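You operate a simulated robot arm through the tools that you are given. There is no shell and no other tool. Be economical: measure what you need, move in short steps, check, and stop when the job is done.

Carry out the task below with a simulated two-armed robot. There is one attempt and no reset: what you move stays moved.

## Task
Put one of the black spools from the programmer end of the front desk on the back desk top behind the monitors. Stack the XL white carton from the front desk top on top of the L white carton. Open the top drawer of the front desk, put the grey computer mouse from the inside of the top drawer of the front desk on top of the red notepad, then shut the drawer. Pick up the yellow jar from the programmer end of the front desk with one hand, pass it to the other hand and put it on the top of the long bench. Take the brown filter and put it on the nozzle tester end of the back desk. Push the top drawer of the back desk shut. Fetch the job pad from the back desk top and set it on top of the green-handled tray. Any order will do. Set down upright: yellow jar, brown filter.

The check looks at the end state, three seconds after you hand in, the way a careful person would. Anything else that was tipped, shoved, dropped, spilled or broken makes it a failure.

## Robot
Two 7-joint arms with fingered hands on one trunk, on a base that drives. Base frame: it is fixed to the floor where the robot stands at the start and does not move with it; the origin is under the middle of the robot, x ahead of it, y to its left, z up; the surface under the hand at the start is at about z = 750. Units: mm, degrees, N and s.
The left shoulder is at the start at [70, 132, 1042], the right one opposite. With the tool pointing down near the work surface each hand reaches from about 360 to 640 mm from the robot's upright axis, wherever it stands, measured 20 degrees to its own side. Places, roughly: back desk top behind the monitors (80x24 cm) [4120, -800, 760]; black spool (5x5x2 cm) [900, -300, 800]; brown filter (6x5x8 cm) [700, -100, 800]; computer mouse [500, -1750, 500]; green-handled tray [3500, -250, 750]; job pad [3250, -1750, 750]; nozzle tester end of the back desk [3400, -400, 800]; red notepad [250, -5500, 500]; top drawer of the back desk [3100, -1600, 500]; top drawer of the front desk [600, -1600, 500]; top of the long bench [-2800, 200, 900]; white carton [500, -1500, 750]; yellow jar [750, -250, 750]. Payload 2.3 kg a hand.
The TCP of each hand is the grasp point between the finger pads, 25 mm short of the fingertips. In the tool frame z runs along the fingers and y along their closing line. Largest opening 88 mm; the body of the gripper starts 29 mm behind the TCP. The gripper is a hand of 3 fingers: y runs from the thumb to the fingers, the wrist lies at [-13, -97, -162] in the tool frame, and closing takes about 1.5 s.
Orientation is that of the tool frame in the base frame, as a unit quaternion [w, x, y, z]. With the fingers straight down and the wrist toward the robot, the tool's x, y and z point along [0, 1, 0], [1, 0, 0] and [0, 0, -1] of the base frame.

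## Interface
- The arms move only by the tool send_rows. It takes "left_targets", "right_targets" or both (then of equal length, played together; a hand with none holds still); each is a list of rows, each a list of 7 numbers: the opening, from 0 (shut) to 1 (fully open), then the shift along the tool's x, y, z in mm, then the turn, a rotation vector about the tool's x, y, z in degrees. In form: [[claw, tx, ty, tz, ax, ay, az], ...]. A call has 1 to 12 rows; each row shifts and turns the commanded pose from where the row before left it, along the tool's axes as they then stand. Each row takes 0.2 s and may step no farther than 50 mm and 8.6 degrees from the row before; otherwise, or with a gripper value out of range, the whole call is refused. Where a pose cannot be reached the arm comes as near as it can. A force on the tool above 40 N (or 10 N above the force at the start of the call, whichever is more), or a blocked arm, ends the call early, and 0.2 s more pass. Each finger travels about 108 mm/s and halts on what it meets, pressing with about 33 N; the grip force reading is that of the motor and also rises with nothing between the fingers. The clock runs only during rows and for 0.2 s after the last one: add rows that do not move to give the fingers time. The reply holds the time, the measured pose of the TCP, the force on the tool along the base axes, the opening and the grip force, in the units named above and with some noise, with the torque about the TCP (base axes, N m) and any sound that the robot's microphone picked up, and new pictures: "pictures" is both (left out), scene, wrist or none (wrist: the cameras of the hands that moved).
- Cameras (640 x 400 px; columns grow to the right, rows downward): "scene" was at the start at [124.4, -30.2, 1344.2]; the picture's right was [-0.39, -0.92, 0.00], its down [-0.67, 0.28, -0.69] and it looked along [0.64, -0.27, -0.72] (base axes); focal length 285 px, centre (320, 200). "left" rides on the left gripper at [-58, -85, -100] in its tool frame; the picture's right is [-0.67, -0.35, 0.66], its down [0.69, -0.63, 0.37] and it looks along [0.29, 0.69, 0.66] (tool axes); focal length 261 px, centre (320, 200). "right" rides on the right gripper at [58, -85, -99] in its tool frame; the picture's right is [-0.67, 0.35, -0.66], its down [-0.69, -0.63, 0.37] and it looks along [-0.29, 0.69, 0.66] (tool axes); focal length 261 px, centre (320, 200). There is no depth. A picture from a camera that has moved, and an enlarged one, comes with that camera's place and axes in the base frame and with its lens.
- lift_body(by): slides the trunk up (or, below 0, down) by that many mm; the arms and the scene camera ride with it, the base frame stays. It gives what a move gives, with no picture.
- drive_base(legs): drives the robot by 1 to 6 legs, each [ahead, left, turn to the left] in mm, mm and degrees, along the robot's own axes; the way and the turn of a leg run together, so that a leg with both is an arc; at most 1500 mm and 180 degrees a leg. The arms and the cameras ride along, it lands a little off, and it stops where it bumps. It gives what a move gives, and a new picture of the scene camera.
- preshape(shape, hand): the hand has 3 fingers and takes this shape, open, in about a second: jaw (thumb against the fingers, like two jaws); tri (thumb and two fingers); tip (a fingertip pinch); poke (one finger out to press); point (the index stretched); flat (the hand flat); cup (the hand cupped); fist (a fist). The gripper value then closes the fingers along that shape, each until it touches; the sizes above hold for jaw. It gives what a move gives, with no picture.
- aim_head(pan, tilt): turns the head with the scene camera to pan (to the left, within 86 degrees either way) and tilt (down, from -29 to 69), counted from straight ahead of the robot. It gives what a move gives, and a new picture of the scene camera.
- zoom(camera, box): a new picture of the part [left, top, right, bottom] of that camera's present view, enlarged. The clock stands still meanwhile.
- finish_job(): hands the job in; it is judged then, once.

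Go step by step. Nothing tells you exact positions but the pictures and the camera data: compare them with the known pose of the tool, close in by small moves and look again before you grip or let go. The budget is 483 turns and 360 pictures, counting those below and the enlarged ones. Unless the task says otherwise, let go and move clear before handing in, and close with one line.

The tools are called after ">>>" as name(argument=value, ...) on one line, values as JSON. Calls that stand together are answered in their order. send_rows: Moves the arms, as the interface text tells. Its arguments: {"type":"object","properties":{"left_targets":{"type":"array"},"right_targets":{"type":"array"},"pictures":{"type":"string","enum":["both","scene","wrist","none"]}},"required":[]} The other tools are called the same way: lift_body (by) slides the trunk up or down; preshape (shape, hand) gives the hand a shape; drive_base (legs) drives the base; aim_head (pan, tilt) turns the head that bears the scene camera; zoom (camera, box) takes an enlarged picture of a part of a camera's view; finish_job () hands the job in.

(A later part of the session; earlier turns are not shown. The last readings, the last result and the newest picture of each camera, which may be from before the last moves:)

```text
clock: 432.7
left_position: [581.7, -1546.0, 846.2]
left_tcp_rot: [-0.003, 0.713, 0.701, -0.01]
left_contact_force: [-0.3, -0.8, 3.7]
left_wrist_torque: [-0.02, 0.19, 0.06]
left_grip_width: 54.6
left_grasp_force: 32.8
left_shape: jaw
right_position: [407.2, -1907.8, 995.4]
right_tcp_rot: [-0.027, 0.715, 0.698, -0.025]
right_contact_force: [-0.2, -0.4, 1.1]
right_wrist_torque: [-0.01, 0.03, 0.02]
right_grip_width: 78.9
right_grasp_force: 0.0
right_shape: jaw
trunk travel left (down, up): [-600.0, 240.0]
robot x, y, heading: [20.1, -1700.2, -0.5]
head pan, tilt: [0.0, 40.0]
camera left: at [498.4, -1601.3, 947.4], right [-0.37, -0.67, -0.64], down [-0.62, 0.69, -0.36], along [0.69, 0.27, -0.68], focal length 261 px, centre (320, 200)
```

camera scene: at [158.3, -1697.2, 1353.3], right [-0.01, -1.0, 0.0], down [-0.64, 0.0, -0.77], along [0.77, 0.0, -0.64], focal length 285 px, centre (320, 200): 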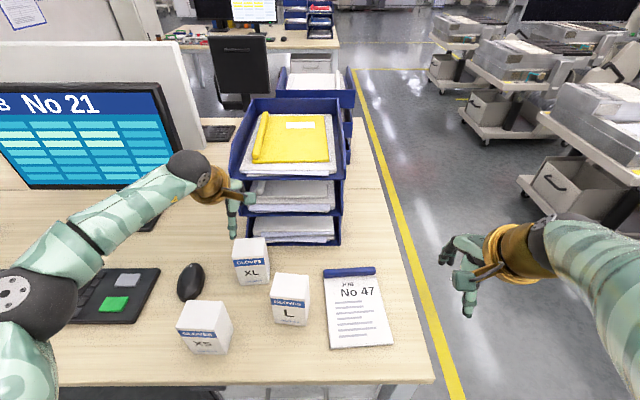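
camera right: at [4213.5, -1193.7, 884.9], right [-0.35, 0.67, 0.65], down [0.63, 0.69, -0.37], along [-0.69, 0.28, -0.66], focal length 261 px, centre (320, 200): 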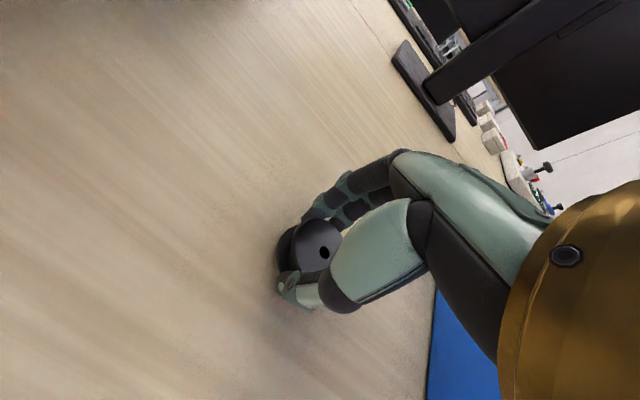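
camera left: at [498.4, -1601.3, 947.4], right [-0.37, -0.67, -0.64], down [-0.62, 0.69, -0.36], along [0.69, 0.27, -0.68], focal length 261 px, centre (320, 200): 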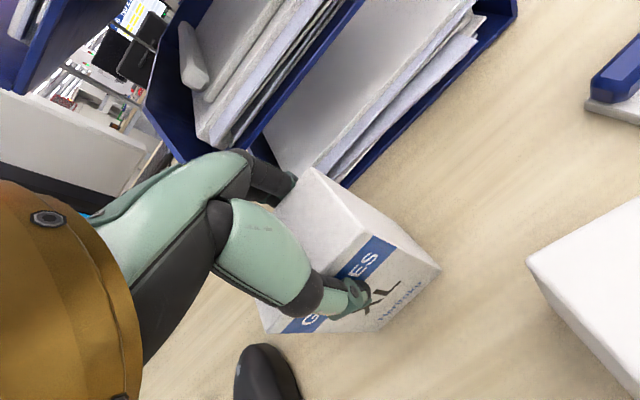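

>>> send_rows(left_targets=[[0, 0, 0, -15, 0, 0, 0], [0, 0, 0, -30, 0, 0, 0], [0, 0, 0, -35, 0, 0, 0], [0, 0, 0, -35, 0, 0, 0], [0, 0, 0, -35, 0, 0, 0], [0, 0, 0, 0, 0, 0, 0]], pictures="both")

>>> zoom(camera="scene", box=[200, 220, 360, 360])

```text
clock: 434.1
left_position: [586.2, -1544.7, 996.4]
left_tcp_rot: [-0.004, 0.713, 0.702, -0.011]
left_contact_force: [0.1, -0.2, -2.6]
left_wrist_torque: [0.01, 0.0, -0.01]
left_grip_width: 54.4
left_grasp_force: 33.0
left_shape: jaw
right_position: [408.3, -1906.1, 995.5]
right_tcp_rot: [-0.027, 0.714, 0.699, -0.026]
right_contact_force: [-0.2, 0.8, 0.1]
right_wrist_torque: [-0.01, -0.04, 0.02]
right_grip_width: 79.1
right_grasp_force: 0.0
right_shape: jaw
trunk travel left (down, up): [-600.0, 240.0]
robot x, y, heading: [22.1, -1698.5, -0.4]
head pan, tilt: [0.0, 40.0]
camera scene: at [159.5, -1697.1, 1353.2], right [-0.01, -1.0, 0.0], down [-0.64, 0.0, -0.77], along [0.77, 0.0, -0.64], focal length 285 px, centre (320, 200)
camera left: at [503.3, -1598.5, 1097.2], right [-0.37, -0.67, -0.64], down [-0.63, 0.69, -0.36], along [0.69, 0.27, -0.68], focal length 261 px, centre (320, 200)
```

scene: 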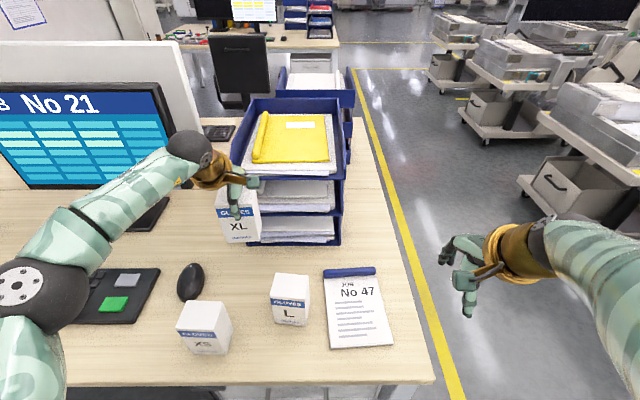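
left: 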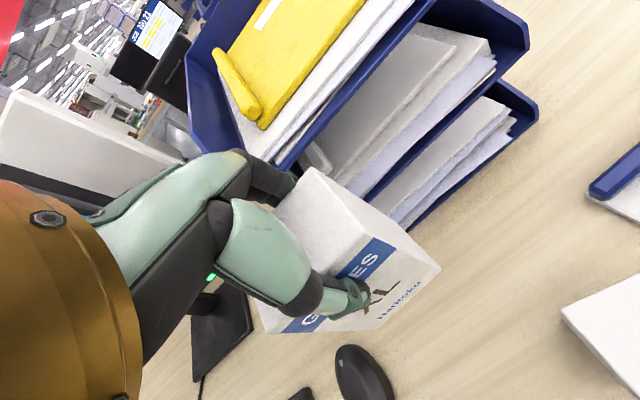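

```text
2.86 times, centred on (280, 290) of scene
camera zoom: at [159.5, -1697.1, 1353.2], right [-0.01, -1.0, 0.0], down [-0.64, 0.0, -0.77], along [0.77, 0.0, -0.64], focal length 814 px, centre (434, -57)
```

zoom: 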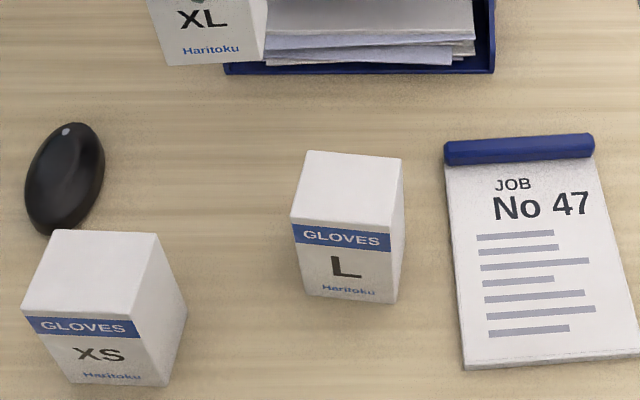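

XL is lifted. L's top centre is at about (492, -1637), turned about 8°. Moving XL above L and matching the angle.

>>> send_rows(left_targets=[[0, -23, -23, 0, 0, 0, 0], [0, -23, -23, 0, 0, 0, 0], [0, -23, -24, 0, 0, 0, 0], [0, -23, -24, 0, 0, 0, 0], [0, 0, 0, 0, 0, 0, 7.3], [0, 0, 0, 0, 0, 0, 0]], pictures="both")

>>> zoom(camera="scene", box=[220, 180, 380, 340])

```text
clock: 435.5
left_position: [489.1, -1633.9, 998.7]
left_tcp_rot: [-0.003, 0.756, 0.654, -0.011]
left_contact_force: [0.0, -0.7, -2.0]
left_wrist_torque: [-0.02, 0.01, -0.01]
left_grip_width: 54.5
left_grasp_force: 32.3
left_shape: jaw
right_position: [408.6, -1906.1, 995.7]
right_tcp_rot: [-0.027, 0.714, 0.699, -0.025]
right_contact_force: [0.0, 0.5, 0.7]
right_wrist_torque: [-0.02, -0.01, 0.02]
right_grip_width: 79.0
right_grasp_force: 0.0
right_shape: jaw
trunk travel left (down, up): [-600.0, 240.0]
robot x, y, heading: [24.1, -1696.1, -0.2]
head pan, tilt: [0.0, 40.0]
camera scene: at [158.9, -1697.7, 1353.2], right [-0.01, -1.0, 0.0], down [-0.64, 0.0, -0.77], along [0.77, 0.0, -0.64], focal length 285 px, centre (320, 200)
camera left: at [400.4, -1677.9, 1099.6], right [-0.45, -0.62, -0.64], down [-0.53, 0.77, -0.36], along [0.71, 0.18, -0.68], focal length 261 px, centre (320, 200)
```

scene: 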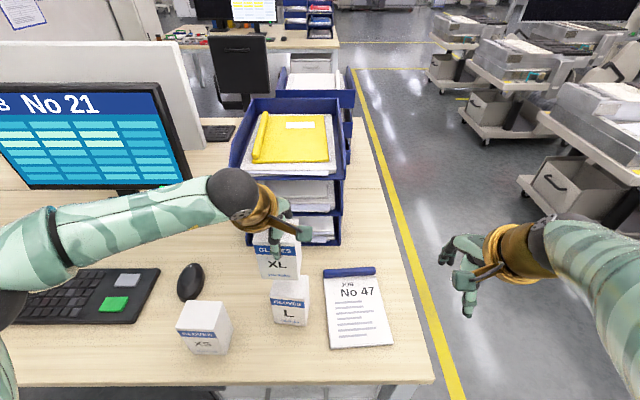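
left: 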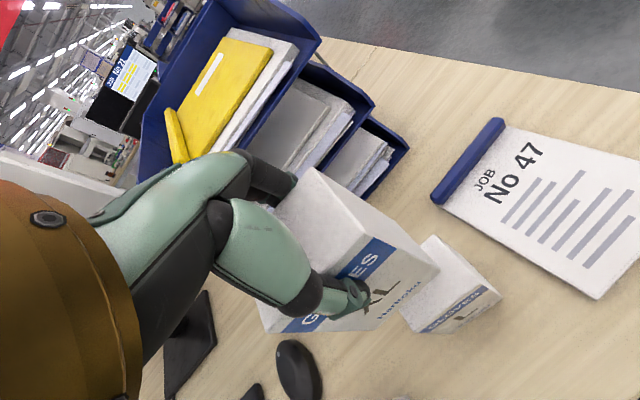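

```text
2.50 times, centred on (300, 260) of scene
camera zoom: at [158.9, -1697.7, 1353.2], right [-0.01, -1.0, 0.0], down [-0.64, 0.0, -0.77], along [0.77, 0.0, -0.64], focal length 712 px, centre (370, 50)
```

zoom: 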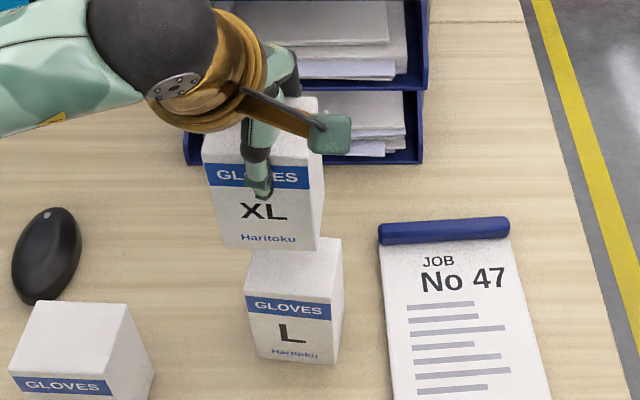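

XL needs to go about 10 mm right and 6 mm nearer, with slightly more turn. Then lower to just above L.

>>> send_rows(left_targets=[[0, -11, -5, 0, 0, 0, 0], [0, 0, 0, 15, 0, 0, 2.5], [0, 0, 0, 15, 0, 0, 0], [0, 0, 0, 6, 0, 0, 0], [0, 0, 0, 0, 0, 0, 0]], pictures="wrist")

>>> zoom(camera="scene", box=[240, 200, 360, 340])

```text
clock: 436.7
left_position: [483.1, -1645.3, 962.9]
left_tcp_rot: [-0.004, 0.77, 0.638, -0.01]
left_contact_force: [0.2, -0.3, -1.4]
left_wrist_torque: [0.0, 0.01, -0.01]
left_grip_width: 54.3
left_grasp_force: 33.6
left_shape: jaw
right_position: [408.9, -1905.2, 995.3]
right_tcp_rot: [-0.027, 0.713, 0.7, -0.026]
right_contact_force: [0.3, -0.2, -0.8]
right_wrist_torque: [0.01, 0.02, 0.05]
right_grip_width: 79.1
right_grasp_force: 0.0
right_shape: jaw
trunk travel left (down, up): [-600.0, 240.0]
robot x, y, heading: [20.5, -1698.9, 0.0]
head pan, tilt: [0.0, 40.0]
camera left: at [391.8, -1684.8, 1063.3], right [-0.48, -0.6, -0.64], down [-0.5, 0.79, -0.36], along [0.72, 0.14, -0.68], focal length 261 px, centre (320, 200)
```

left: 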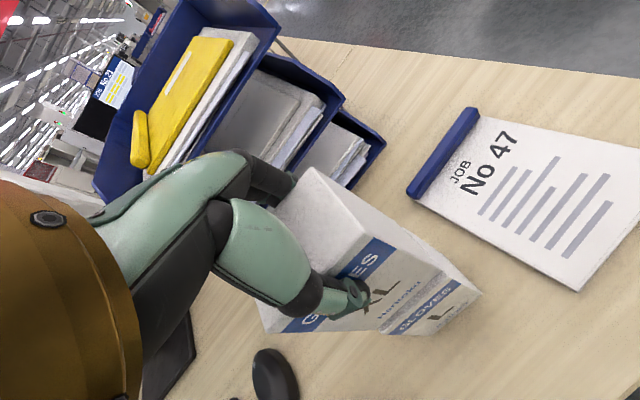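

```text
2.86 times, centred on (300, 270) of scene
camera zoom: at [159.0, -1697.4, 1353.2], right [-0.01, -1.0, 0.0], down [-0.64, 0.0, -0.77], along [0.77, 0.0, -0.64], focal length 814 px, centre (377, 0)
```

zoom: 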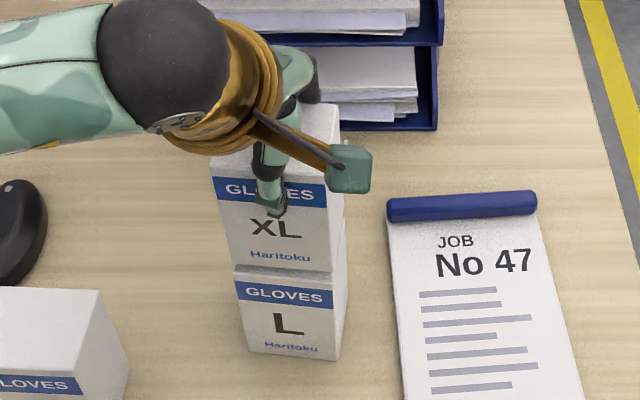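

XL's front face now lines up with L's. Lowering in small steps until contact.

>>> send_rows(left_targets=[[0, 0, -2, 4, 0, 0, 0], [0, 0, 0, 4, 0, 0, 0], [0, 0, 0, 0, 0, 0, 0]], pictures="none")

>>> send_rows(left_targets=[[0, 0, 0, 3, 0, 0, 0], [0, 0, 0, 3, 0, 0, 0], [0, 0, 0, 0, 0, 0, 0]], pictures="none")

>>> send_rows(left_targets=[[0, 0, 0, 3, 0, 0, 0], [0, 0, 0, 0, 0, 0, 0]], pictures="none")

```text
clock: 437.5
left_position: [480.4, -1644.9, 956.7]
left_tcp_rot: [-0.001, 0.77, 0.638, -0.009]
left_contact_force: [1.1, 0.2, 10.4]
left_wrist_torque: [-0.01, 0.24, 0.02]
left_grip_width: 54.6
left_grasp_force: 32.7
left_shape: jaw
right_position: [407.5, -1907.2, 996.7]
right_tcp_rot: [-0.027, 0.714, 0.699, -0.024]
right_contact_force: [0.6, 0.8, -0.2]
right_wrist_torque: [0.03, 0.0, 0.01]
right_grip_width: 79.0
right_grasp_force: 0.0
right_shape: jaw
trunk travel left (down, up): [-600.0, 240.0]
robot x, y, heading: [20.0, -1698.4, -0.5]
head pan, tilt: [0.0, 40.0]
```

```text
clock: 438.3
left_position: [480.5, -1645.5, 955.8]
left_tcp_rot: [0.005, 0.77, 0.638, -0.007]
left_contact_force: [1.3, 1.2, 26.9]
left_wrist_torque: [0.11, 0.61, 0.1]
left_grip_width: 54.5
left_grasp_force: 33.0
left_shape: jaw
right_position: [405.8, -1906.4, 996.2]
right_tcp_rot: [-0.026, 0.713, 0.7, -0.025]
right_contact_force: [0.6, 0.3, 0.6]
right_wrist_torque: [-0.03, 0.02, -0.03]
right_grip_width: 79.1
right_grasp_force: 0.0
right_shape: jaw
trunk travel left (down, up): [-600.0, 240.0]
robot x, y, heading: [22.3, -1700.7, -0.3]
head pan, tilt: [0.0, 40.0]
stopped in row 3 (left hand): the force on the tool passed its limit at 41 N (the readings are from after the stop); the commanded pose is now the measured one
```

```text
clock: 438.9
left_position: [482.3, -1647.0, 956.2]
left_tcp_rot: [0.009, 0.77, 0.638, -0.005]
left_contact_force: [0.3, 0.6, 28.1]
left_wrist_torque: [0.13, 0.72, 0.09]
left_grip_width: 54.9
left_grasp_force: 32.7
left_shape: jaw
right_position: [405.7, -1905.6, 997.1]
right_tcp_rot: [-0.026, 0.713, 0.7, -0.024]
right_contact_force: [0.7, 0.2, 0.1]
right_wrist_torque: [0.0, 0.0, -0.01]
right_grip_width: 79.0
right_grasp_force: 0.2
right_shape: jaw
trunk travel left (down, up): [-600.0, 240.0]
robot x, y, heading: [21.4, -1699.1, -0.5]
head pan, tilt: [0.0, 40.0]
stopped in row 2 (left hand): the force on the tool passed its limit at 42 N (the readings are from after the stop); the commanded pose is now the measured one
```

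Contact came earlier than expected. I'll relieve the pressure and look before letting go.

>>> send_rows(left_targets=[[0, 0, 0, -1, 0, 0, 0], [0, 0, 0, 0, 0, 0, 0]], pictures="both")

>>> zoom(camera="scene", box=[240, 200, 360, 340])

```text
clock: 439.5
left_position: [479.2, -1645.9, 955.9]
left_tcp_rot: [0.007, 0.77, 0.638, -0.004]
left_contact_force: [0.5, 1.2, 26.0]
left_wrist_torque: [0.09, 0.66, 0.08]
left_grip_width: 54.7
left_grasp_force: 32.4
left_shape: jaw
right_position: [405.5, -1906.6, 997.5]
right_tcp_rot: [-0.026, 0.713, 0.7, -0.022]
right_contact_force: [0.3, -1.2, -0.6]
right_wrist_torque: [0.01, 0.03, 0.02]
right_grip_width: 79.2
right_grasp_force: 0.1
right_shape: jaw
trunk travel left (down, up): [-600.0, 240.0]
robot x, y, heading: [19.2, -1698.6, -0.3]
head pan, tilt: [0.0, 40.0]
camera scene: at [152.3, -1697.8, 1354.0], right [-0.01, -1.0, 0.0], down [-0.64, 0.0, -0.77], along [0.77, 0.0, -0.64], focal length 285 px, centre (320, 200)
camera left: at [385.5, -1685.0, 1054.1], right [-0.47, -0.6, -0.65], down [-0.49, 0.78, -0.38], along [0.74, 0.14, -0.66], focal length 261 px, centre (320, 200)
```

scene: 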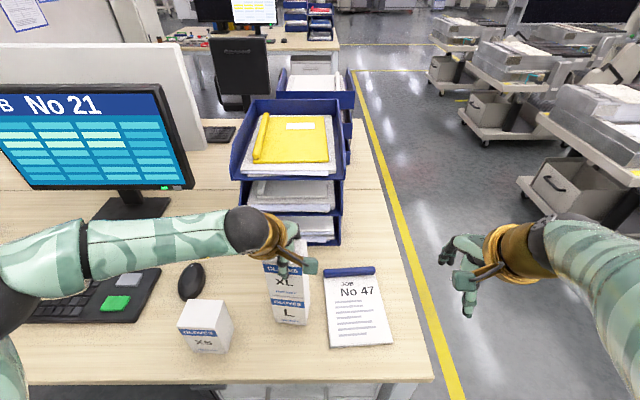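
left: 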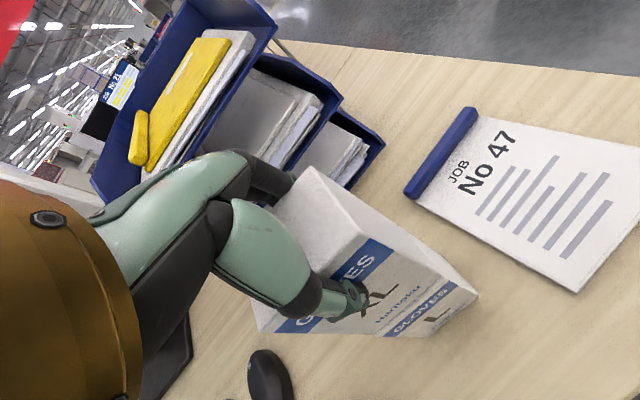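

```text
2.86 times, centred on (300, 270) of scene
camera zoom: at [152.3, -1697.8, 1354.0], right [-0.01, -1.0, 0.0], down [-0.64, 0.0, -0.77], along [0.77, 0.0, -0.64], focal length 814 px, centre (377, 0)
```

zoom: 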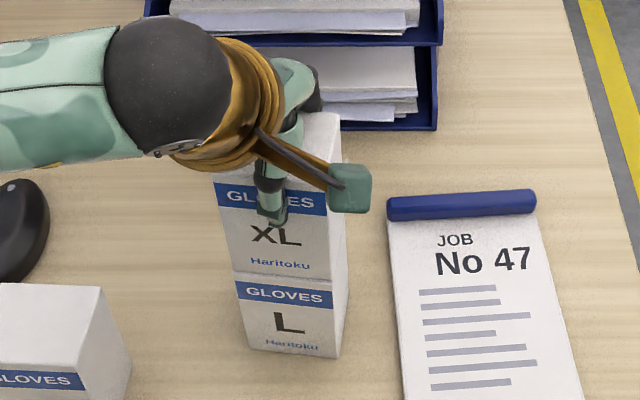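

>>> send_rows(left_targets=[[0, 0, 0, -2, 0, 0, 0], [0, 0, 0, 0, 0, 0, 0]], pictures="none")

>>> send_rows(left_targets=[[0, 0, 0, -2, 0, 0, 0], [0, 0, 0, 0, 0, 0, 0]], pictures="none")

```text
clock: 440.1
left_position: [479.2, -1646.0, 955.6]
left_tcp_rot: [0.006, 0.77, 0.638, -0.006]
left_contact_force: [0.7, 0.5, 19.8]
left_wrist_torque: [0.1, 0.44, 0.05]
left_grip_width: 54.7
left_grasp_force: 33.0
left_shape: jaw
right_position: [405.4, -1905.6, 997.2]
right_tcp_rot: [-0.025, 0.713, 0.7, -0.024]
right_contact_force: [-0.1, -0.1, 0.4]
right_wrist_torque: [0.01, -0.01, 0.0]
right_grip_width: 79.5
right_grasp_force: 0.1
right_shape: jaw
trunk travel left (down, up): [-600.0, 240.0]
robot x, y, heading: [26.8, -1694.2, -0.3]
head pan, tilt: [0.0, 40.0]
```

```text
clock: 440.7
left_position: [481.5, -1646.1, 957.6]
left_tcp_rot: [0.005, 0.769, 0.639, -0.007]
left_contact_force: [-1.5, -0.2, 8.3]
left_wrist_torque: [0.06, 0.3, 0.05]
left_grip_width: 55.0
left_grasp_force: 33.3
left_shape: jaw
right_position: [406.1, -1906.1, 996.8]
right_tcp_rot: [-0.027, 0.714, 0.699, -0.024]
right_contact_force: [-0.5, -0.4, 0.8]
right_wrist_torque: [0.01, -0.02, 0.02]
right_grip_width: 79.1
right_grasp_force: 0.0
right_shape: jaw
trunk travel left (down, up): [-600.0, 240.0]
robot x, y, heading: [20.4, -1700.6, -0.3]
head pan, tilt: [0.0, 40.0]
```

>>> send_rows(left_targets=[[0, 0, 0, -1, 0, 0, 0], [0, 0, 0, 0, 0, 0, 0], [0.68, 0, 0, 0, 0, 0, 0], [0.75, 0, 0, 0, 0, 0, 0], [0.85, 0, 0, 0, 0, 0, 0], [1, 0, 0, 0, 0, 0, 0], [1, 0, 0, 0, 0, 0, 0]], pictures="both")

>>> zoom(camera="scene", box=[240, 200, 360, 340])

```text
clock: 442.3
left_position: [483.6, -1644.4, 956.8]
left_tcp_rot: [0.004, 0.77, 0.638, -0.007]
left_contact_force: [0.7, 0.3, 0.3]
left_wrist_torque: [0.0, 0.01, 0.0]
left_grip_width: 87.3
left_grasp_force: 0.0
left_shape: jaw
right_position: [408.9, -1906.3, 995.8]
right_tcp_rot: [-0.026, 0.714, 0.7, -0.025]
right_contact_force: [0.4, 0.5, -0.5]
right_wrist_torque: [0.01, 0.03, 0.02]
right_grip_width: 79.0
right_grasp_force: 0.1
right_shape: jaw
trunk travel left (down, up): [-600.0, 240.0]
robot x, y, heading: [23.7, -1698.6, -0.1]
head pan, tilt: [0.0, 40.0]
camera scene: at [158.7, -1697.6, 1353.3], right [-0.01, -1.0, 0.0], down [-0.64, 0.0, -0.77], along [0.77, 0.0, -0.64], focal length 285 px, centre (320, 200)
camera left: at [390.3, -1684.9, 1056.6], right [-0.47, -0.6, -0.64], down [-0.49, 0.78, -0.38], along [0.73, 0.14, -0.67], focal length 261 px, centre (320, 200)
```

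scene: 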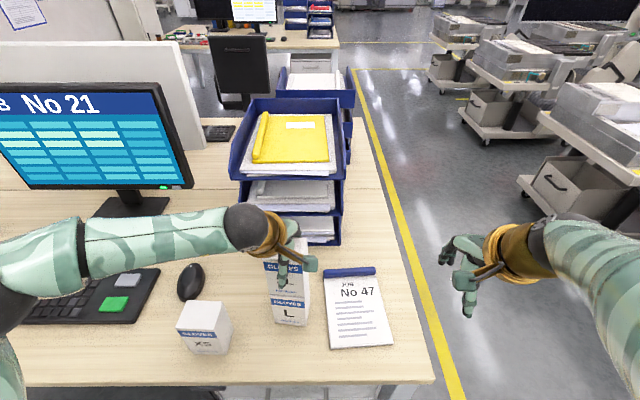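
left: 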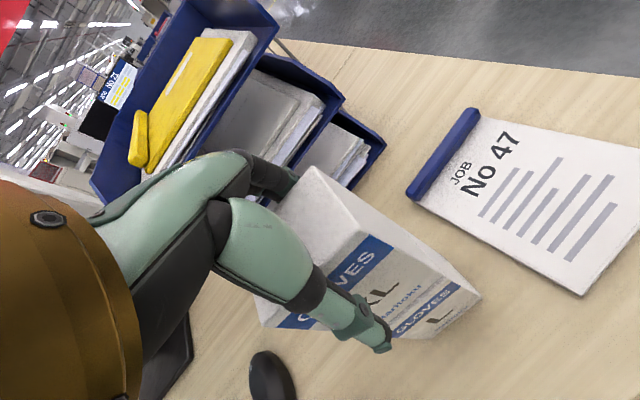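

```text
2.86 times, centred on (300, 270) of scene
camera zoom: at [158.7, -1697.6, 1353.3], right [-0.01, -1.0, 0.0], down [-0.64, 0.0, -0.77], along [0.77, 0.0, -0.64], focal length 814 px, centre (377, 0)
```

zoom: 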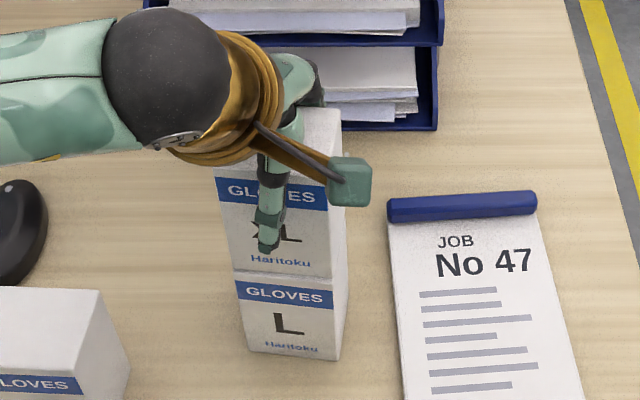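

The stack stands neatly. Raising the hand straight up out of it.

>>> send_rows(left_targets=[[1, 0, 0, -8, 0, 0, 0], [1, 0, 0, -20, 0, 0, 0], [1, 0, 0, -30, 0, 0, 0], [1, 0, 0, -30, 0, 0, 0], [1, 0, 0, -20, 0, 0, 0], [1, 0, 0, 0, 0, 0, 0]], pictures="scene")

```text
clock: 443.7
left_position: [483.7, -1643.7, 1065.5]
left_tcp_rot: [0.004, 0.769, 0.639, -0.006]
left_contact_force: [0.7, -0.4, 0.8]
left_wrist_torque: [0.01, -0.03, 0.02]
left_grip_width: 87.7
left_grasp_force: 0.1
left_shape: jaw
right_position: [408.2, -1907.5, 995.7]
right_tcp_rot: [-0.027, 0.714, 0.7, -0.026]
right_contact_force: [-0.2, 0.2, -0.1]
right_wrist_torque: [0.03, 0.0, 0.01]
right_grip_width: 79.1
right_grasp_force: 0.1
right_shape: jaw
trunk travel left (down, up): [-600.0, 240.0]
robot x, y, heading: [23.3, -1696.7, 0.1]
head pan, tilt: [0.0, 40.0]
camera scene: at [158.6, -1697.4, 1353.3], right [-0.01, -1.0, 0.0], down [-0.64, 0.0, -0.77], along [0.77, 0.0, -0.64], focal length 285 px, centre (320, 200)
```

scene: 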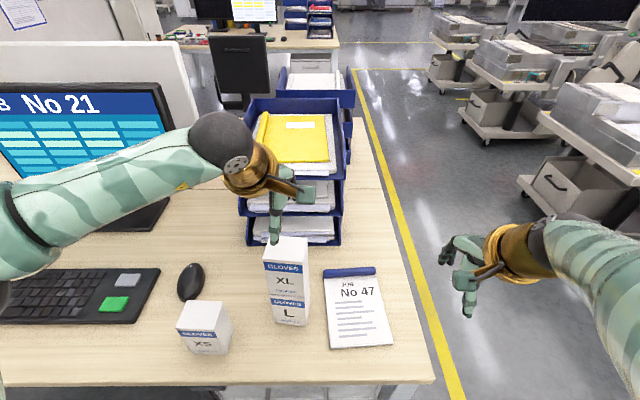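

Now the drawer of the front desk. Backing off and lowering the trunk to see its handle.

>>> drive_base(legs=[[-330, 0, 0]])

>>> lift_body(by=-270)

>>> aim_head(pan=0, tilt=40)

>>> zoom(camera="scene", box=[240, 150, 440, 310])

```text
clock: 445.9
left_position: [154.3, -1641.5, 1065.2]
left_tcp_rot: [0.006, 0.77, 0.638, -0.007]
left_contact_force: [-0.6, -0.6, 0.0]
left_wrist_torque: [-0.01, 0.0, -0.03]
left_grip_width: 87.8
left_grasp_force: 0.1
left_shape: jaw
right_position: [79.6, -1904.3, 996.3]
right_tcp_rot: [-0.028, 0.713, 0.7, -0.026]
right_contact_force: [-1.3, 0.7, 0.0]
right_wrist_torque: [0.03, 0.03, -0.01]
right_grip_width: 79.1
right_grasp_force: 0.0
right_shape: jaw
trunk travel left (down, up): [-600.0, 240.0]
robot x, y, heading: [-307.9, -1699.1, -0.2]
head pan, tilt: [0.0, 40.0]
camera scene: at [-170.3, -1695.7, 1353.2], right [0.0, -1.0, 0.0], down [-0.64, 0.0, -0.77], along [0.77, 0.0, -0.64], focal length 285 px, centre (320, 200)
```

scene: 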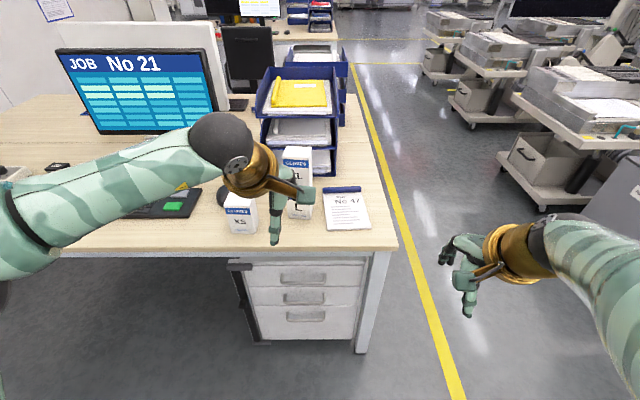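

```text
clock: 448.6
left_position: [153.4, -1642.3, 794.9]
left_tcp_rot: [0.005, 0.77, 0.638, -0.008]
left_contact_force: [0.2, 0.1, 0.1]
left_wrist_torque: [-0.02, 0.01, -0.02]
left_grip_width: 87.9
left_grasp_force: 0.1
left_shape: jaw
right_position: [78.0, -1903.5, 726.2]
right_tcp_rot: [-0.027, 0.713, 0.7, -0.025]
right_contact_force: [0.9, 0.1, -0.3]
right_wrist_torque: [0.02, 0.01, 0.02]
right_grip_width: 79.0
right_grasp_force: 0.1
right_shape: jaw
trunk travel left (down, up): [-330.0, 510.0]
robot x, y, heading: [-307.6, -1698.2, -0.3]
head pan, tilt: [0.0, 40.0]
```

```text
clock: 449.2
left_position: [154.4, -1641.4, 795.7]
left_tcp_rot: [0.004, 0.77, 0.638, -0.007]
left_contact_force: [0.7, -1.1, 0.7]
left_wrist_torque: [-0.03, 0.02, -0.01]
left_grip_width: 87.5
left_grasp_force: 0.1
left_shape: jaw
right_position: [78.5, -1903.1, 726.2]
right_tcp_rot: [-0.026, 0.713, 0.7, -0.025]
right_contact_force: [-0.2, -0.3, 0.4]
right_wrist_torque: [-0.01, -0.01, 0.01]
right_grip_width: 78.9
right_grasp_force: 0.0
right_shape: jaw
trunk travel left (down, up): [-330.0, 510.0]
robot x, y, heading: [-303.6, -1693.7, -0.4]
head pan, tilt: [0.0, 40.0]
camera scene: at [-171.4, -1695.7, 1083.3], right [0.0, -1.0, 0.0], down [-0.64, 0.0, -0.77], along [0.77, 0.0, -0.64], focal length 285 px, centre (320, 200)
```

scene: 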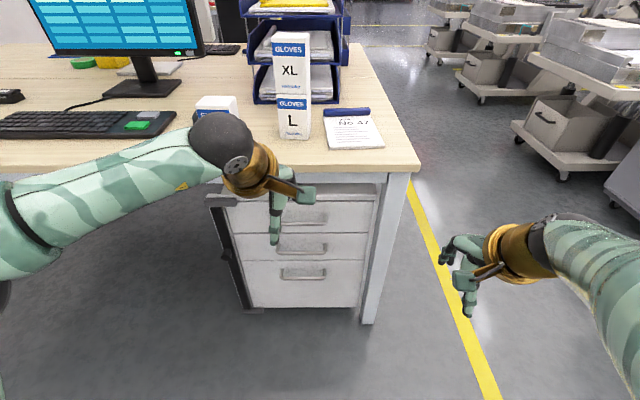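

```text
2.50 times, centred on (340, 230) of scene
camera zoom: at [-171.4, -1695.7, 1083.3], right [0.0, -1.0, 0.0], down [-0.64, 0.0, -0.77], along [0.77, 0.0, -0.64], focal length 712 px, centre (270, 125)
```

zoom: 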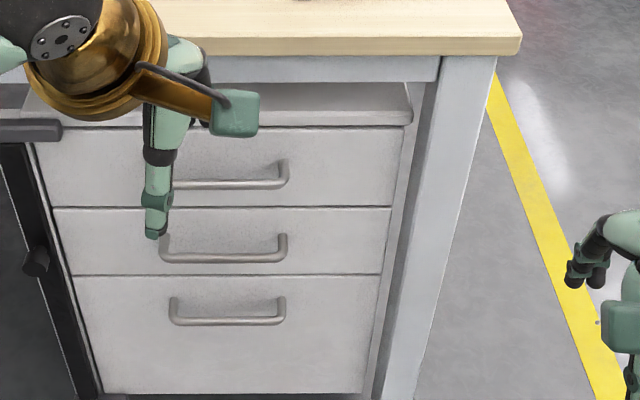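

The top drawer's face is at x≈406 and its handle bar at about x=374, z=546, y -1573 to -1715. I'll tilt the left hand 30° forward to hook and grip the bar.

>>> send_rows(left_targets=[[0.5, 0, 0, 0, 0, 0, -5.3], [0.5, 0, 0, 0, 0, 0, -5.3], [0.5, 0, 0, 20, -7.5, 0, 0], [0.5, 0, 0, 20, -7.5, 0, 0], [0.5, 0, 0, 30, -7.5, 0, 0], [0.5, 0, 0, 30, -7.5, 0, 0], [0.5, 0, 0, 0, 0, 0, 0]], pictures="none")

>>> drive_base(legs=[[100, 0, 0]])

```text
clock: 450.8
left_position: [174.2, -1644.1, 697.6]
left_tcp_rot: [0.187, 0.683, 0.684, 0.176]
left_contact_force: [0.0, -0.5, 0.5]
left_wrist_torque: [-0.03, 0.01, 0.02]
left_grip_width: 44.3
left_grasp_force: 0.0
left_shape: jaw
right_position: [79.3, -1903.5, 725.8]
right_tcp_rot: [-0.027, 0.714, 0.7, -0.024]
right_contact_force: [0.2, 0.2, -0.1]
right_wrist_torque: [0.01, 0.0, 0.0]
right_grip_width: 79.1
right_grasp_force: 0.0
right_shape: jaw
trunk travel left (down, up): [-330.0, 510.0]
robot x, y, heading: [-304.6, -1697.5, -0.1]
head pan, tilt: [0.0, 40.0]
```

```text
clock: 452.0
left_position: [274.6, -1643.3, 697.6]
left_tcp_rot: [0.187, 0.682, 0.685, 0.176]
left_contact_force: [-0.3, -0.2, 0.3]
left_wrist_torque: [0.02, 0.0, 0.0]
left_grip_width: 44.4
left_grasp_force: 0.1
left_shape: jaw
right_position: [179.9, -1904.2, 725.5]
right_tcp_rot: [-0.027, 0.714, 0.7, -0.025]
right_contact_force: [0.8, 1.1, -0.1]
right_wrist_torque: [-0.03, -0.01, 0.02]
right_grip_width: 79.3
right_grasp_force: 0.1
right_shape: jaw
trunk travel left (down, up): [-330.0, 510.0]
robot x, y, heading: [-206.4, -1702.8, -0.4]
head pan, tilt: [0.0, 40.0]
camera scene: at [-70.6, -1696.2, 1083.2], right [-0.01, -1.0, 0.0], down [-0.64, 0.0, -0.77], along [0.77, 0.0, -0.64], focal length 285 px, centre (320, 200)
```

scene: 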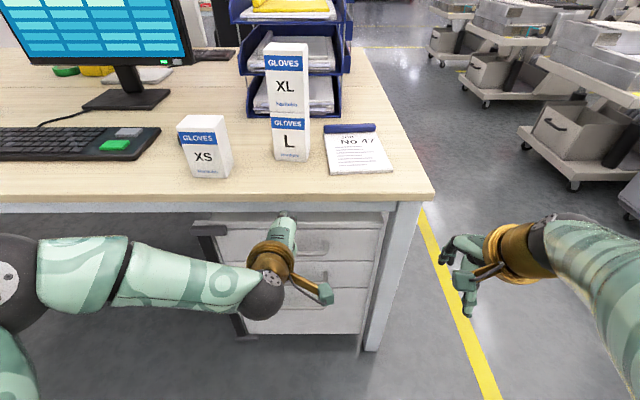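

>>> send_rows(left_targets=[[0.45, 0, -17, 29, 0, 0, 0], [0.45, 0, -17, 29, 0, 0, 0], [0.45, 0, -15, 26, 0, 0, 0], [0.45, 0, 0, 0, 0, 0, 0]], right_targets=[[0.9, -25, 0, -40, 0, 0, 0], [0.9, -25, 0, -40, 0, 0, 0], [0.9, -20, 0, -40, 0, 0, 0], [0.9, 0, 0, 0, 0, 0, 0]], pictures="wrist")

```text
clock: 453.0
left_position: [274.2, -1645.0, 600.1]
left_tcp_rot: [0.187, 0.683, 0.684, 0.175]
left_contact_force: [0.2, 0.5, 0.4]
left_wrist_torque: [-0.03, -0.01, 0.01]
left_grip_width: 40.0
left_grasp_force: 0.0
left_shape: jaw
right_position: [186.2, -1974.7, 844.3]
right_tcp_rot: [-0.027, 0.714, 0.7, -0.025]
right_contact_force: [0.4, -0.8, 0.5]
right_wrist_torque: [-0.02, 0.01, -0.03]
right_grip_width: 79.2
right_grasp_force: 0.0
right_shape: jaw
trunk travel left (down, up): [-330.0, 510.0]
robot x, y, heading: [-206.4, -1693.0, -0.2]
head pan, tilt: [0.0, 40.0]
camera right: at [109.7, -1917.3, 951.1], right [0.38, -0.68, 0.63], down [-0.67, -0.67, -0.32], along [0.64, -0.3, -0.71], focal length 261 px, centre (320, 200)
camera left: at [151.1, -1702.0, 645.1], right [0.02, -0.68, -0.73], down [-0.36, 0.68, -0.64], along [0.93, 0.28, -0.23], focal length 261 px, centre (320, 200)
```

right: 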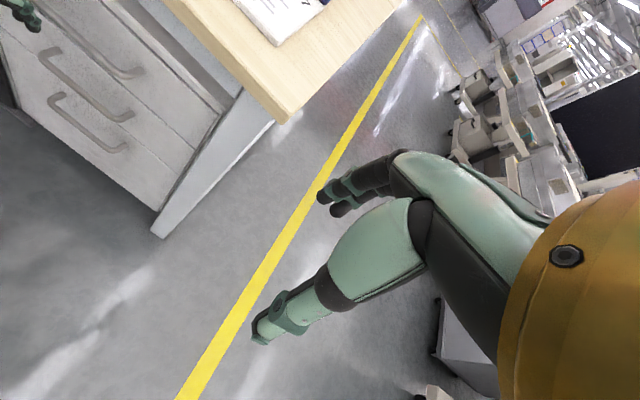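
left: 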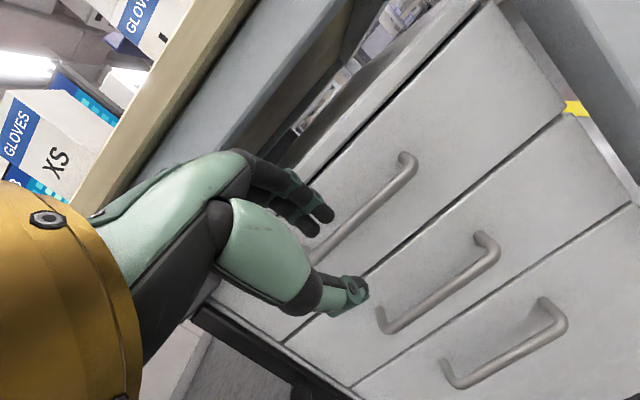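

Combining both views, the bar sits near x=361, z=559. Moving to a pre-position above and in front of it.

>>> send_rows(left_targets=[[0.36, 0, 28, 9, 0, 0, 0], [0.36, 0, 28, 8, 0, 0, 0], [0.36, 0, 0, 0, 0, 0, 0]], pictures="wrist")

>>> zoom(camera="scene", box=[200, 190, 400, 350])

```text
clock: 453.8
left_position: [331.4, -1645.3, 614.0]
left_tcp_rot: [0.186, 0.683, 0.684, 0.176]
left_contact_force: [-0.2, -0.4, 0.5]
left_wrist_torque: [-0.03, -0.02, 0.01]
left_grip_width: 32.3
left_grasp_force: 0.0
left_shape: jaw
right_position: [184.9, -1975.6, 844.1]
right_tcp_rot: [-0.028, 0.713, 0.7, -0.025]
right_contact_force: [-0.1, 0.1, 1.5]
right_wrist_torque: [-0.03, -0.02, 0.0]
right_grip_width: 79.1
right_grasp_force: 0.0
right_shape: jaw
trunk travel left (down, up): [-330.0, 510.0]
robot x, y, heading: [-205.3, -1697.7, -0.1]
head pan, tilt: [0.0, 40.0]
camera left: at [208.3, -1701.8, 658.4], right [0.02, -0.68, -0.73], down [-0.36, 0.68, -0.64], along [0.93, 0.28, -0.23], focal length 261 px, centre (320, 200)
```

left: 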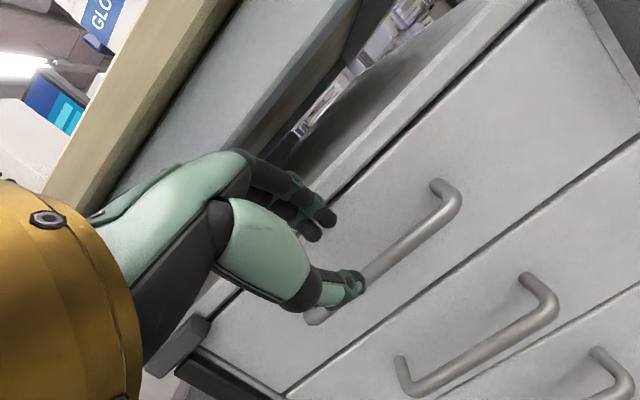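

```text
2.50 times, centred on (300, 270) of scene
camera zoom: at [-71.1, -1696.2, 1083.3], right [-0.01, -1.0, 0.0], down [-0.64, 0.0, -0.77], along [0.77, 0.0, -0.64], focal length 712 px, centre (370, 25)
```

zoom: 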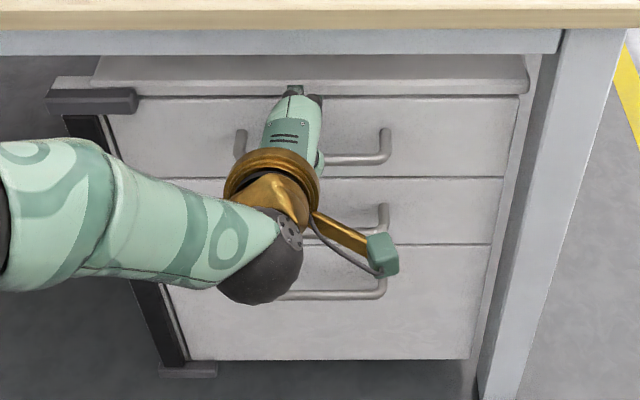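

>>> send_rows(left_targets=[[0.36, 0, -4, 12, 0, 0, 0], [0.36, 0, 0, 14, 0, 0, 0], [0.36, 0, 0, 0, 0, 0, 0]], pictures="wrist")

```text
clock: 454.6
left_position: [339.7, -1644.3, 589.9]
left_tcp_rot: [0.187, 0.683, 0.684, 0.176]
left_contact_force: [0.1, 0.1, 0.1]
left_wrist_torque: [-0.02, 0.0, 0.01]
left_grip_width: 32.2
left_grasp_force: 0.1
left_shape: jaw
right_position: [186.3, -1974.9, 843.5]
right_tcp_rot: [-0.026, 0.713, 0.7, -0.025]
right_contact_force: [0.5, -0.4, -0.2]
right_wrist_torque: [0.02, 0.03, 0.0]
right_grip_width: 79.1
right_grasp_force: 0.0
right_shape: jaw
trunk travel left (down, up): [-330.0, 510.0]
robot x, y, heading: [-207.7, -1690.5, -0.3]
head pan, tilt: [0.0, 40.0]
camera left: at [217.4, -1701.7, 633.7], right [0.02, -0.68, -0.73], down [-0.36, 0.68, -0.64], along [0.93, 0.28, -0.23], focal length 261 px, centre (320, 200)
```

left: 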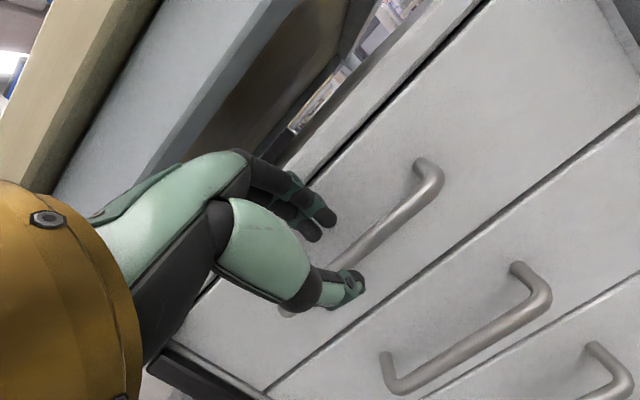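

>>> send_rows(left_targets=[[0.36, 0, 0, 9, 0, 0, 0], [0.36, 0, 0, 8, 0, 0, 0], [0.36, 0, 0, 0, 0, 0, 0]], pictures="wrist")

```text
clock: 455.4
left_position: [347.6, -1645.8, 575.7]
left_tcp_rot: [0.187, 0.682, 0.685, 0.175]
left_contact_force: [0.4, 0.5, 0.0]
left_wrist_torque: [-0.03, 0.02, 0.03]
left_grip_width: 32.0
left_grasp_force: 0.0
left_shape: jaw
right_position: [185.2, -1976.5, 844.6]
right_tcp_rot: [-0.027, 0.713, 0.7, -0.024]
right_contact_force: [0.4, 0.1, 0.9]
right_wrist_torque: [0.0, 0.0, 0.0]
right_grip_width: 78.9
right_grasp_force: 0.2
right_shape: jaw
trunk travel left (down, up): [-330.0, 510.0]
robot x, y, heading: [-204.1, -1696.1, -0.3]
head pan, tilt: [0.0, 40.0]
camera left: at [226.2, -1702.3, 618.8], right [0.02, -0.68, -0.73], down [-0.36, 0.68, -0.64], along [0.93, 0.28, -0.23], focal length 261 px, centre (320, 200)
```

left: 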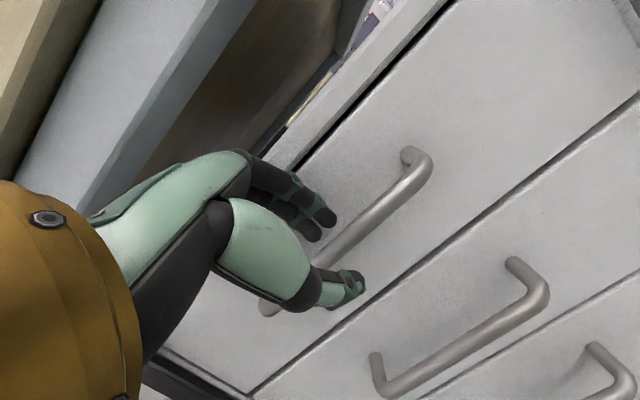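

>>> send_rows(left_targets=[[0.36, 0, 0, 6, 0, 0, 0], [0.36, 0, 0, 0, 0, 0, 0], [0, 0, 0, 0, 0, 0, 0], [0, 0, 0, 0, 0, 0, 0], [0, 0, 0, 0, 0, 0, 0], [0, 0, 0, 0, 0, 0, 0]], pictures="wrist")

```text
clock: 456.8
left_position: [351.8, -1646.2, 567.9]
left_tcp_rot: [0.187, 0.683, 0.684, 0.175]
left_contact_force: [0.4, -0.7, -8.6]
left_wrist_torque: [0.05, 0.06, -0.01]
left_grip_width: 5.6
left_grasp_force: 32.8
left_shape: jaw
right_position: [187.9, -1975.4, 842.3]
right_tcp_rot: [-0.029, 0.713, 0.7, -0.026]
right_contact_force: [-0.9, 0.8, -0.3]
right_wrist_torque: [0.01, -0.01, 0.02]
right_grip_width: 79.0
right_grasp_force: 0.1
right_shape: jaw
trunk travel left (down, up): [-330.0, 510.0]
robot x, y, heading: [-205.8, -1694.6, -0.6]
head pan, tilt: [0.0, 40.0]
camera left: at [230.2, -1702.4, 612.3], right [0.02, -0.68, -0.73], down [-0.37, 0.68, -0.64], along [0.93, 0.28, -0.24], focal length 261 px, centre (320, 200)
```

left: 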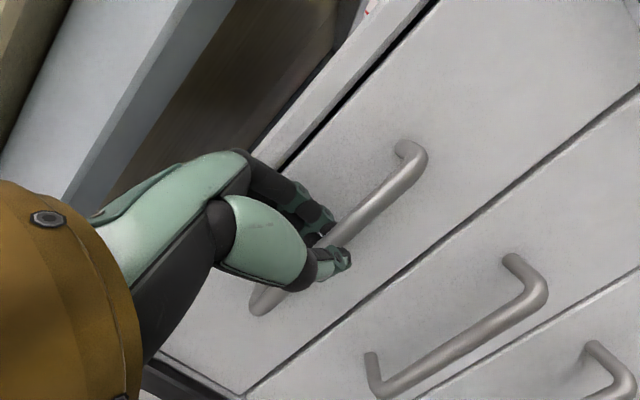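

The handle bar is gripped. Pulling straight back.

>>> send_rows(left_targets=[[0, 0, -8.7, -5, 0, 0, 0], [0, 0, -17.3, -10, 0, 0, 0], [0, 0, -17.3, -10, 0, 0, 0], [0, 0, -17.3, -10, 0, 0, 0], [0, 0, 0, 0, 0, 0, 0]], pictures="both")

```text
clock: 458.0
left_position: [282.1, -1645.9, 569.0]
left_tcp_rot: [0.186, 0.683, 0.685, 0.173]
left_contact_force: [-0.9, -0.5, -17.3]
left_wrist_torque: [-0.01, 0.16, 0.01]
left_grip_width: 5.4
left_grasp_force: 33.1
left_shape: jaw
right_position: [189.4, -1975.2, 843.4]
right_tcp_rot: [-0.029, 0.713, 0.7, -0.026]
right_contact_force: [-0.2, 0.4, 0.3]
right_wrist_torque: [0.0, 0.01, -0.01]
right_grip_width: 79.2
right_grasp_force: 0.0
right_shape: jaw
trunk travel left (down, up): [-330.0, 510.0]
robot x, y, heading: [-205.3, -1695.1, -0.4]
head pan, tilt: [0.0, 40.0]
camera scene: at [-67.7, -1695.9, 1082.7], right [-0.01, -1.0, 0.0], down [-0.65, 0.0, -0.76], along [0.76, 0.0, -0.65], focal length 285 px, centre (320, 200)
camera left: at [159.8, -1702.3, 613.0], right [0.02, -0.68, -0.73], down [-0.37, 0.68, -0.64], along [0.93, 0.28, -0.24], focal length 261 px, centre (320, 200)
```

scene: 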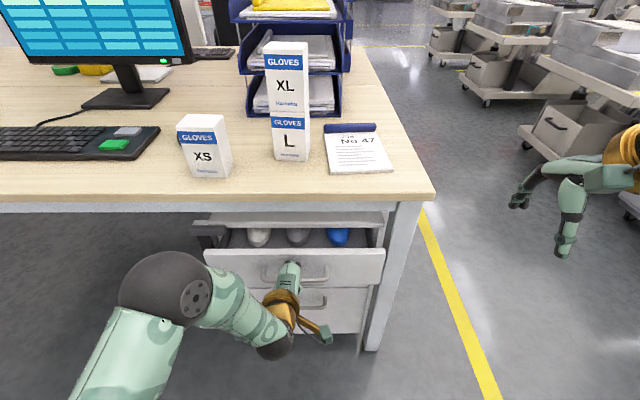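
left: 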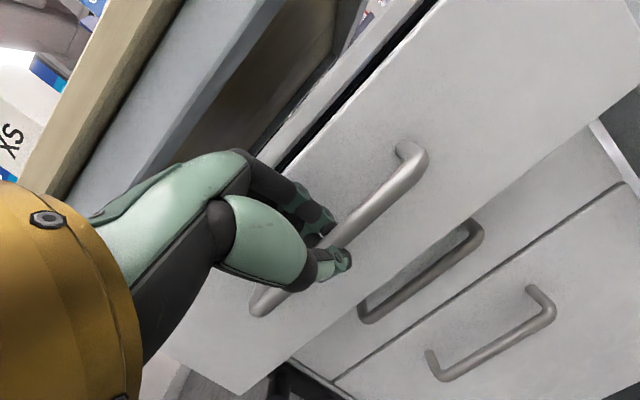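

The drawer opens and I can see white, grey and blue mice inside. Pulling it further open with the base.

>>> send_rows(left_targets=[[0, 0, -1.5, 2.6, 0, 0, 0], [0, 0, 0, 0, 0, 0, 0]], pictures="none")

>>> drive_base(legs=[[-120, 0, 0]])

```text
clock: 458.6
left_position: [282.8, -1646.3, 566.9]
left_tcp_rot: [0.187, 0.683, 0.684, 0.176]
left_contact_force: [0.9, 0.5, -6.5]
left_wrist_torque: [-0.02, 0.05, 0.02]
left_grip_width: 5.6
left_grasp_force: 33.2
left_shape: jaw
right_position: [187.6, -1976.6, 843.9]
right_tcp_rot: [-0.027, 0.714, 0.699, -0.026]
right_contact_force: [-1.2, 0.0, 0.8]
right_wrist_torque: [0.03, 0.03, 0.0]
right_grip_width: 79.0
right_grasp_force: 0.1
right_shape: jaw
trunk travel left (down, up): [-330.0, 510.0]
robot x, y, heading: [-207.0, -1698.8, -0.7]
head pan, tilt: [0.0, 40.0]
```

```text
clock: 459.8
left_position: [161.9, -1646.0, 567.3]
left_tcp_rot: [0.186, 0.682, 0.685, 0.176]
left_contact_force: [0.9, -2.7, -9.0]
left_wrist_torque: [-0.02, 0.06, 0.0]
left_grip_width: 5.5
left_grasp_force: 33.1
left_shape: jaw
right_position: [68.0, -1974.2, 843.4]
right_tcp_rot: [-0.029, 0.713, 0.7, -0.026]
right_contact_force: [0.1, -0.7, -0.6]
right_wrist_torque: [0.01, 0.01, -0.03]
right_grip_width: 79.2
right_grasp_force: 0.1
right_shape: jaw
trunk travel left (down, up): [-330.0, 510.0]
robot x, y, heading: [-323.5, -1696.8, -0.3]
head pan, tilt: [0.0, 40.0]
camera scene: at [-189.4, -1696.0, 1083.0], right [0.0, -1.0, 0.0], down [-0.64, 0.0, -0.76], along [0.76, 0.0, -0.64], focal length 285 px, centre (320, 200)
```

scene: 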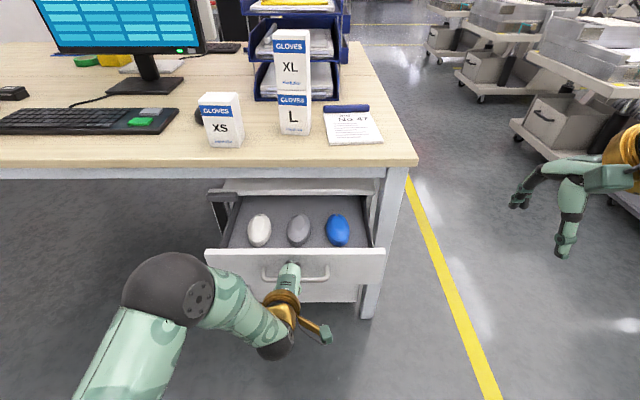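

>>> drive_base(legs=[[-70, 0, 0]])

```text
clock: 460.8
left_position: [92.7, -1645.4, 567.0]
left_tcp_rot: [0.186, 0.682, 0.685, 0.176]
left_contact_force: [0.9, -3.9, -11.5]
left_wrist_torque: [-0.06, 0.08, -0.02]
left_grip_width: 5.8
left_grasp_force: 33.1
left_shape: jaw
right_position: [-1.7, -1974.5, 843.0]
right_tcp_rot: [-0.028, 0.713, 0.7, -0.026]
right_contact_force: [-0.4, 0.3, -0.2]
right_wrist_torque: [-0.02, 0.02, 0.01]
right_grip_width: 79.4
right_grasp_force: 0.0
right_shape: jaw
trunk travel left (down, up): [-330.0, 510.0]
robot x, y, heading: [-394.7, -1696.7, -0.3]
head pan, tilt: [0.0, 40.0]
camera scene: at [-258.2, -1695.7, 1082.9], right [0.0, -1.0, 0.0], down [-0.64, 0.0, -0.76], along [0.76, 0.0, -0.64], focal length 285 px, centre (320, 200)
```

scene: 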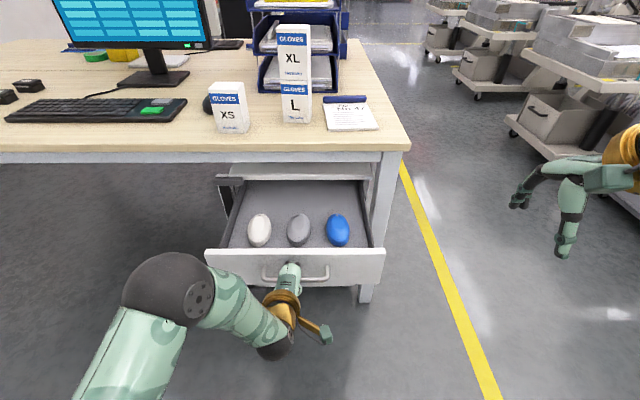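

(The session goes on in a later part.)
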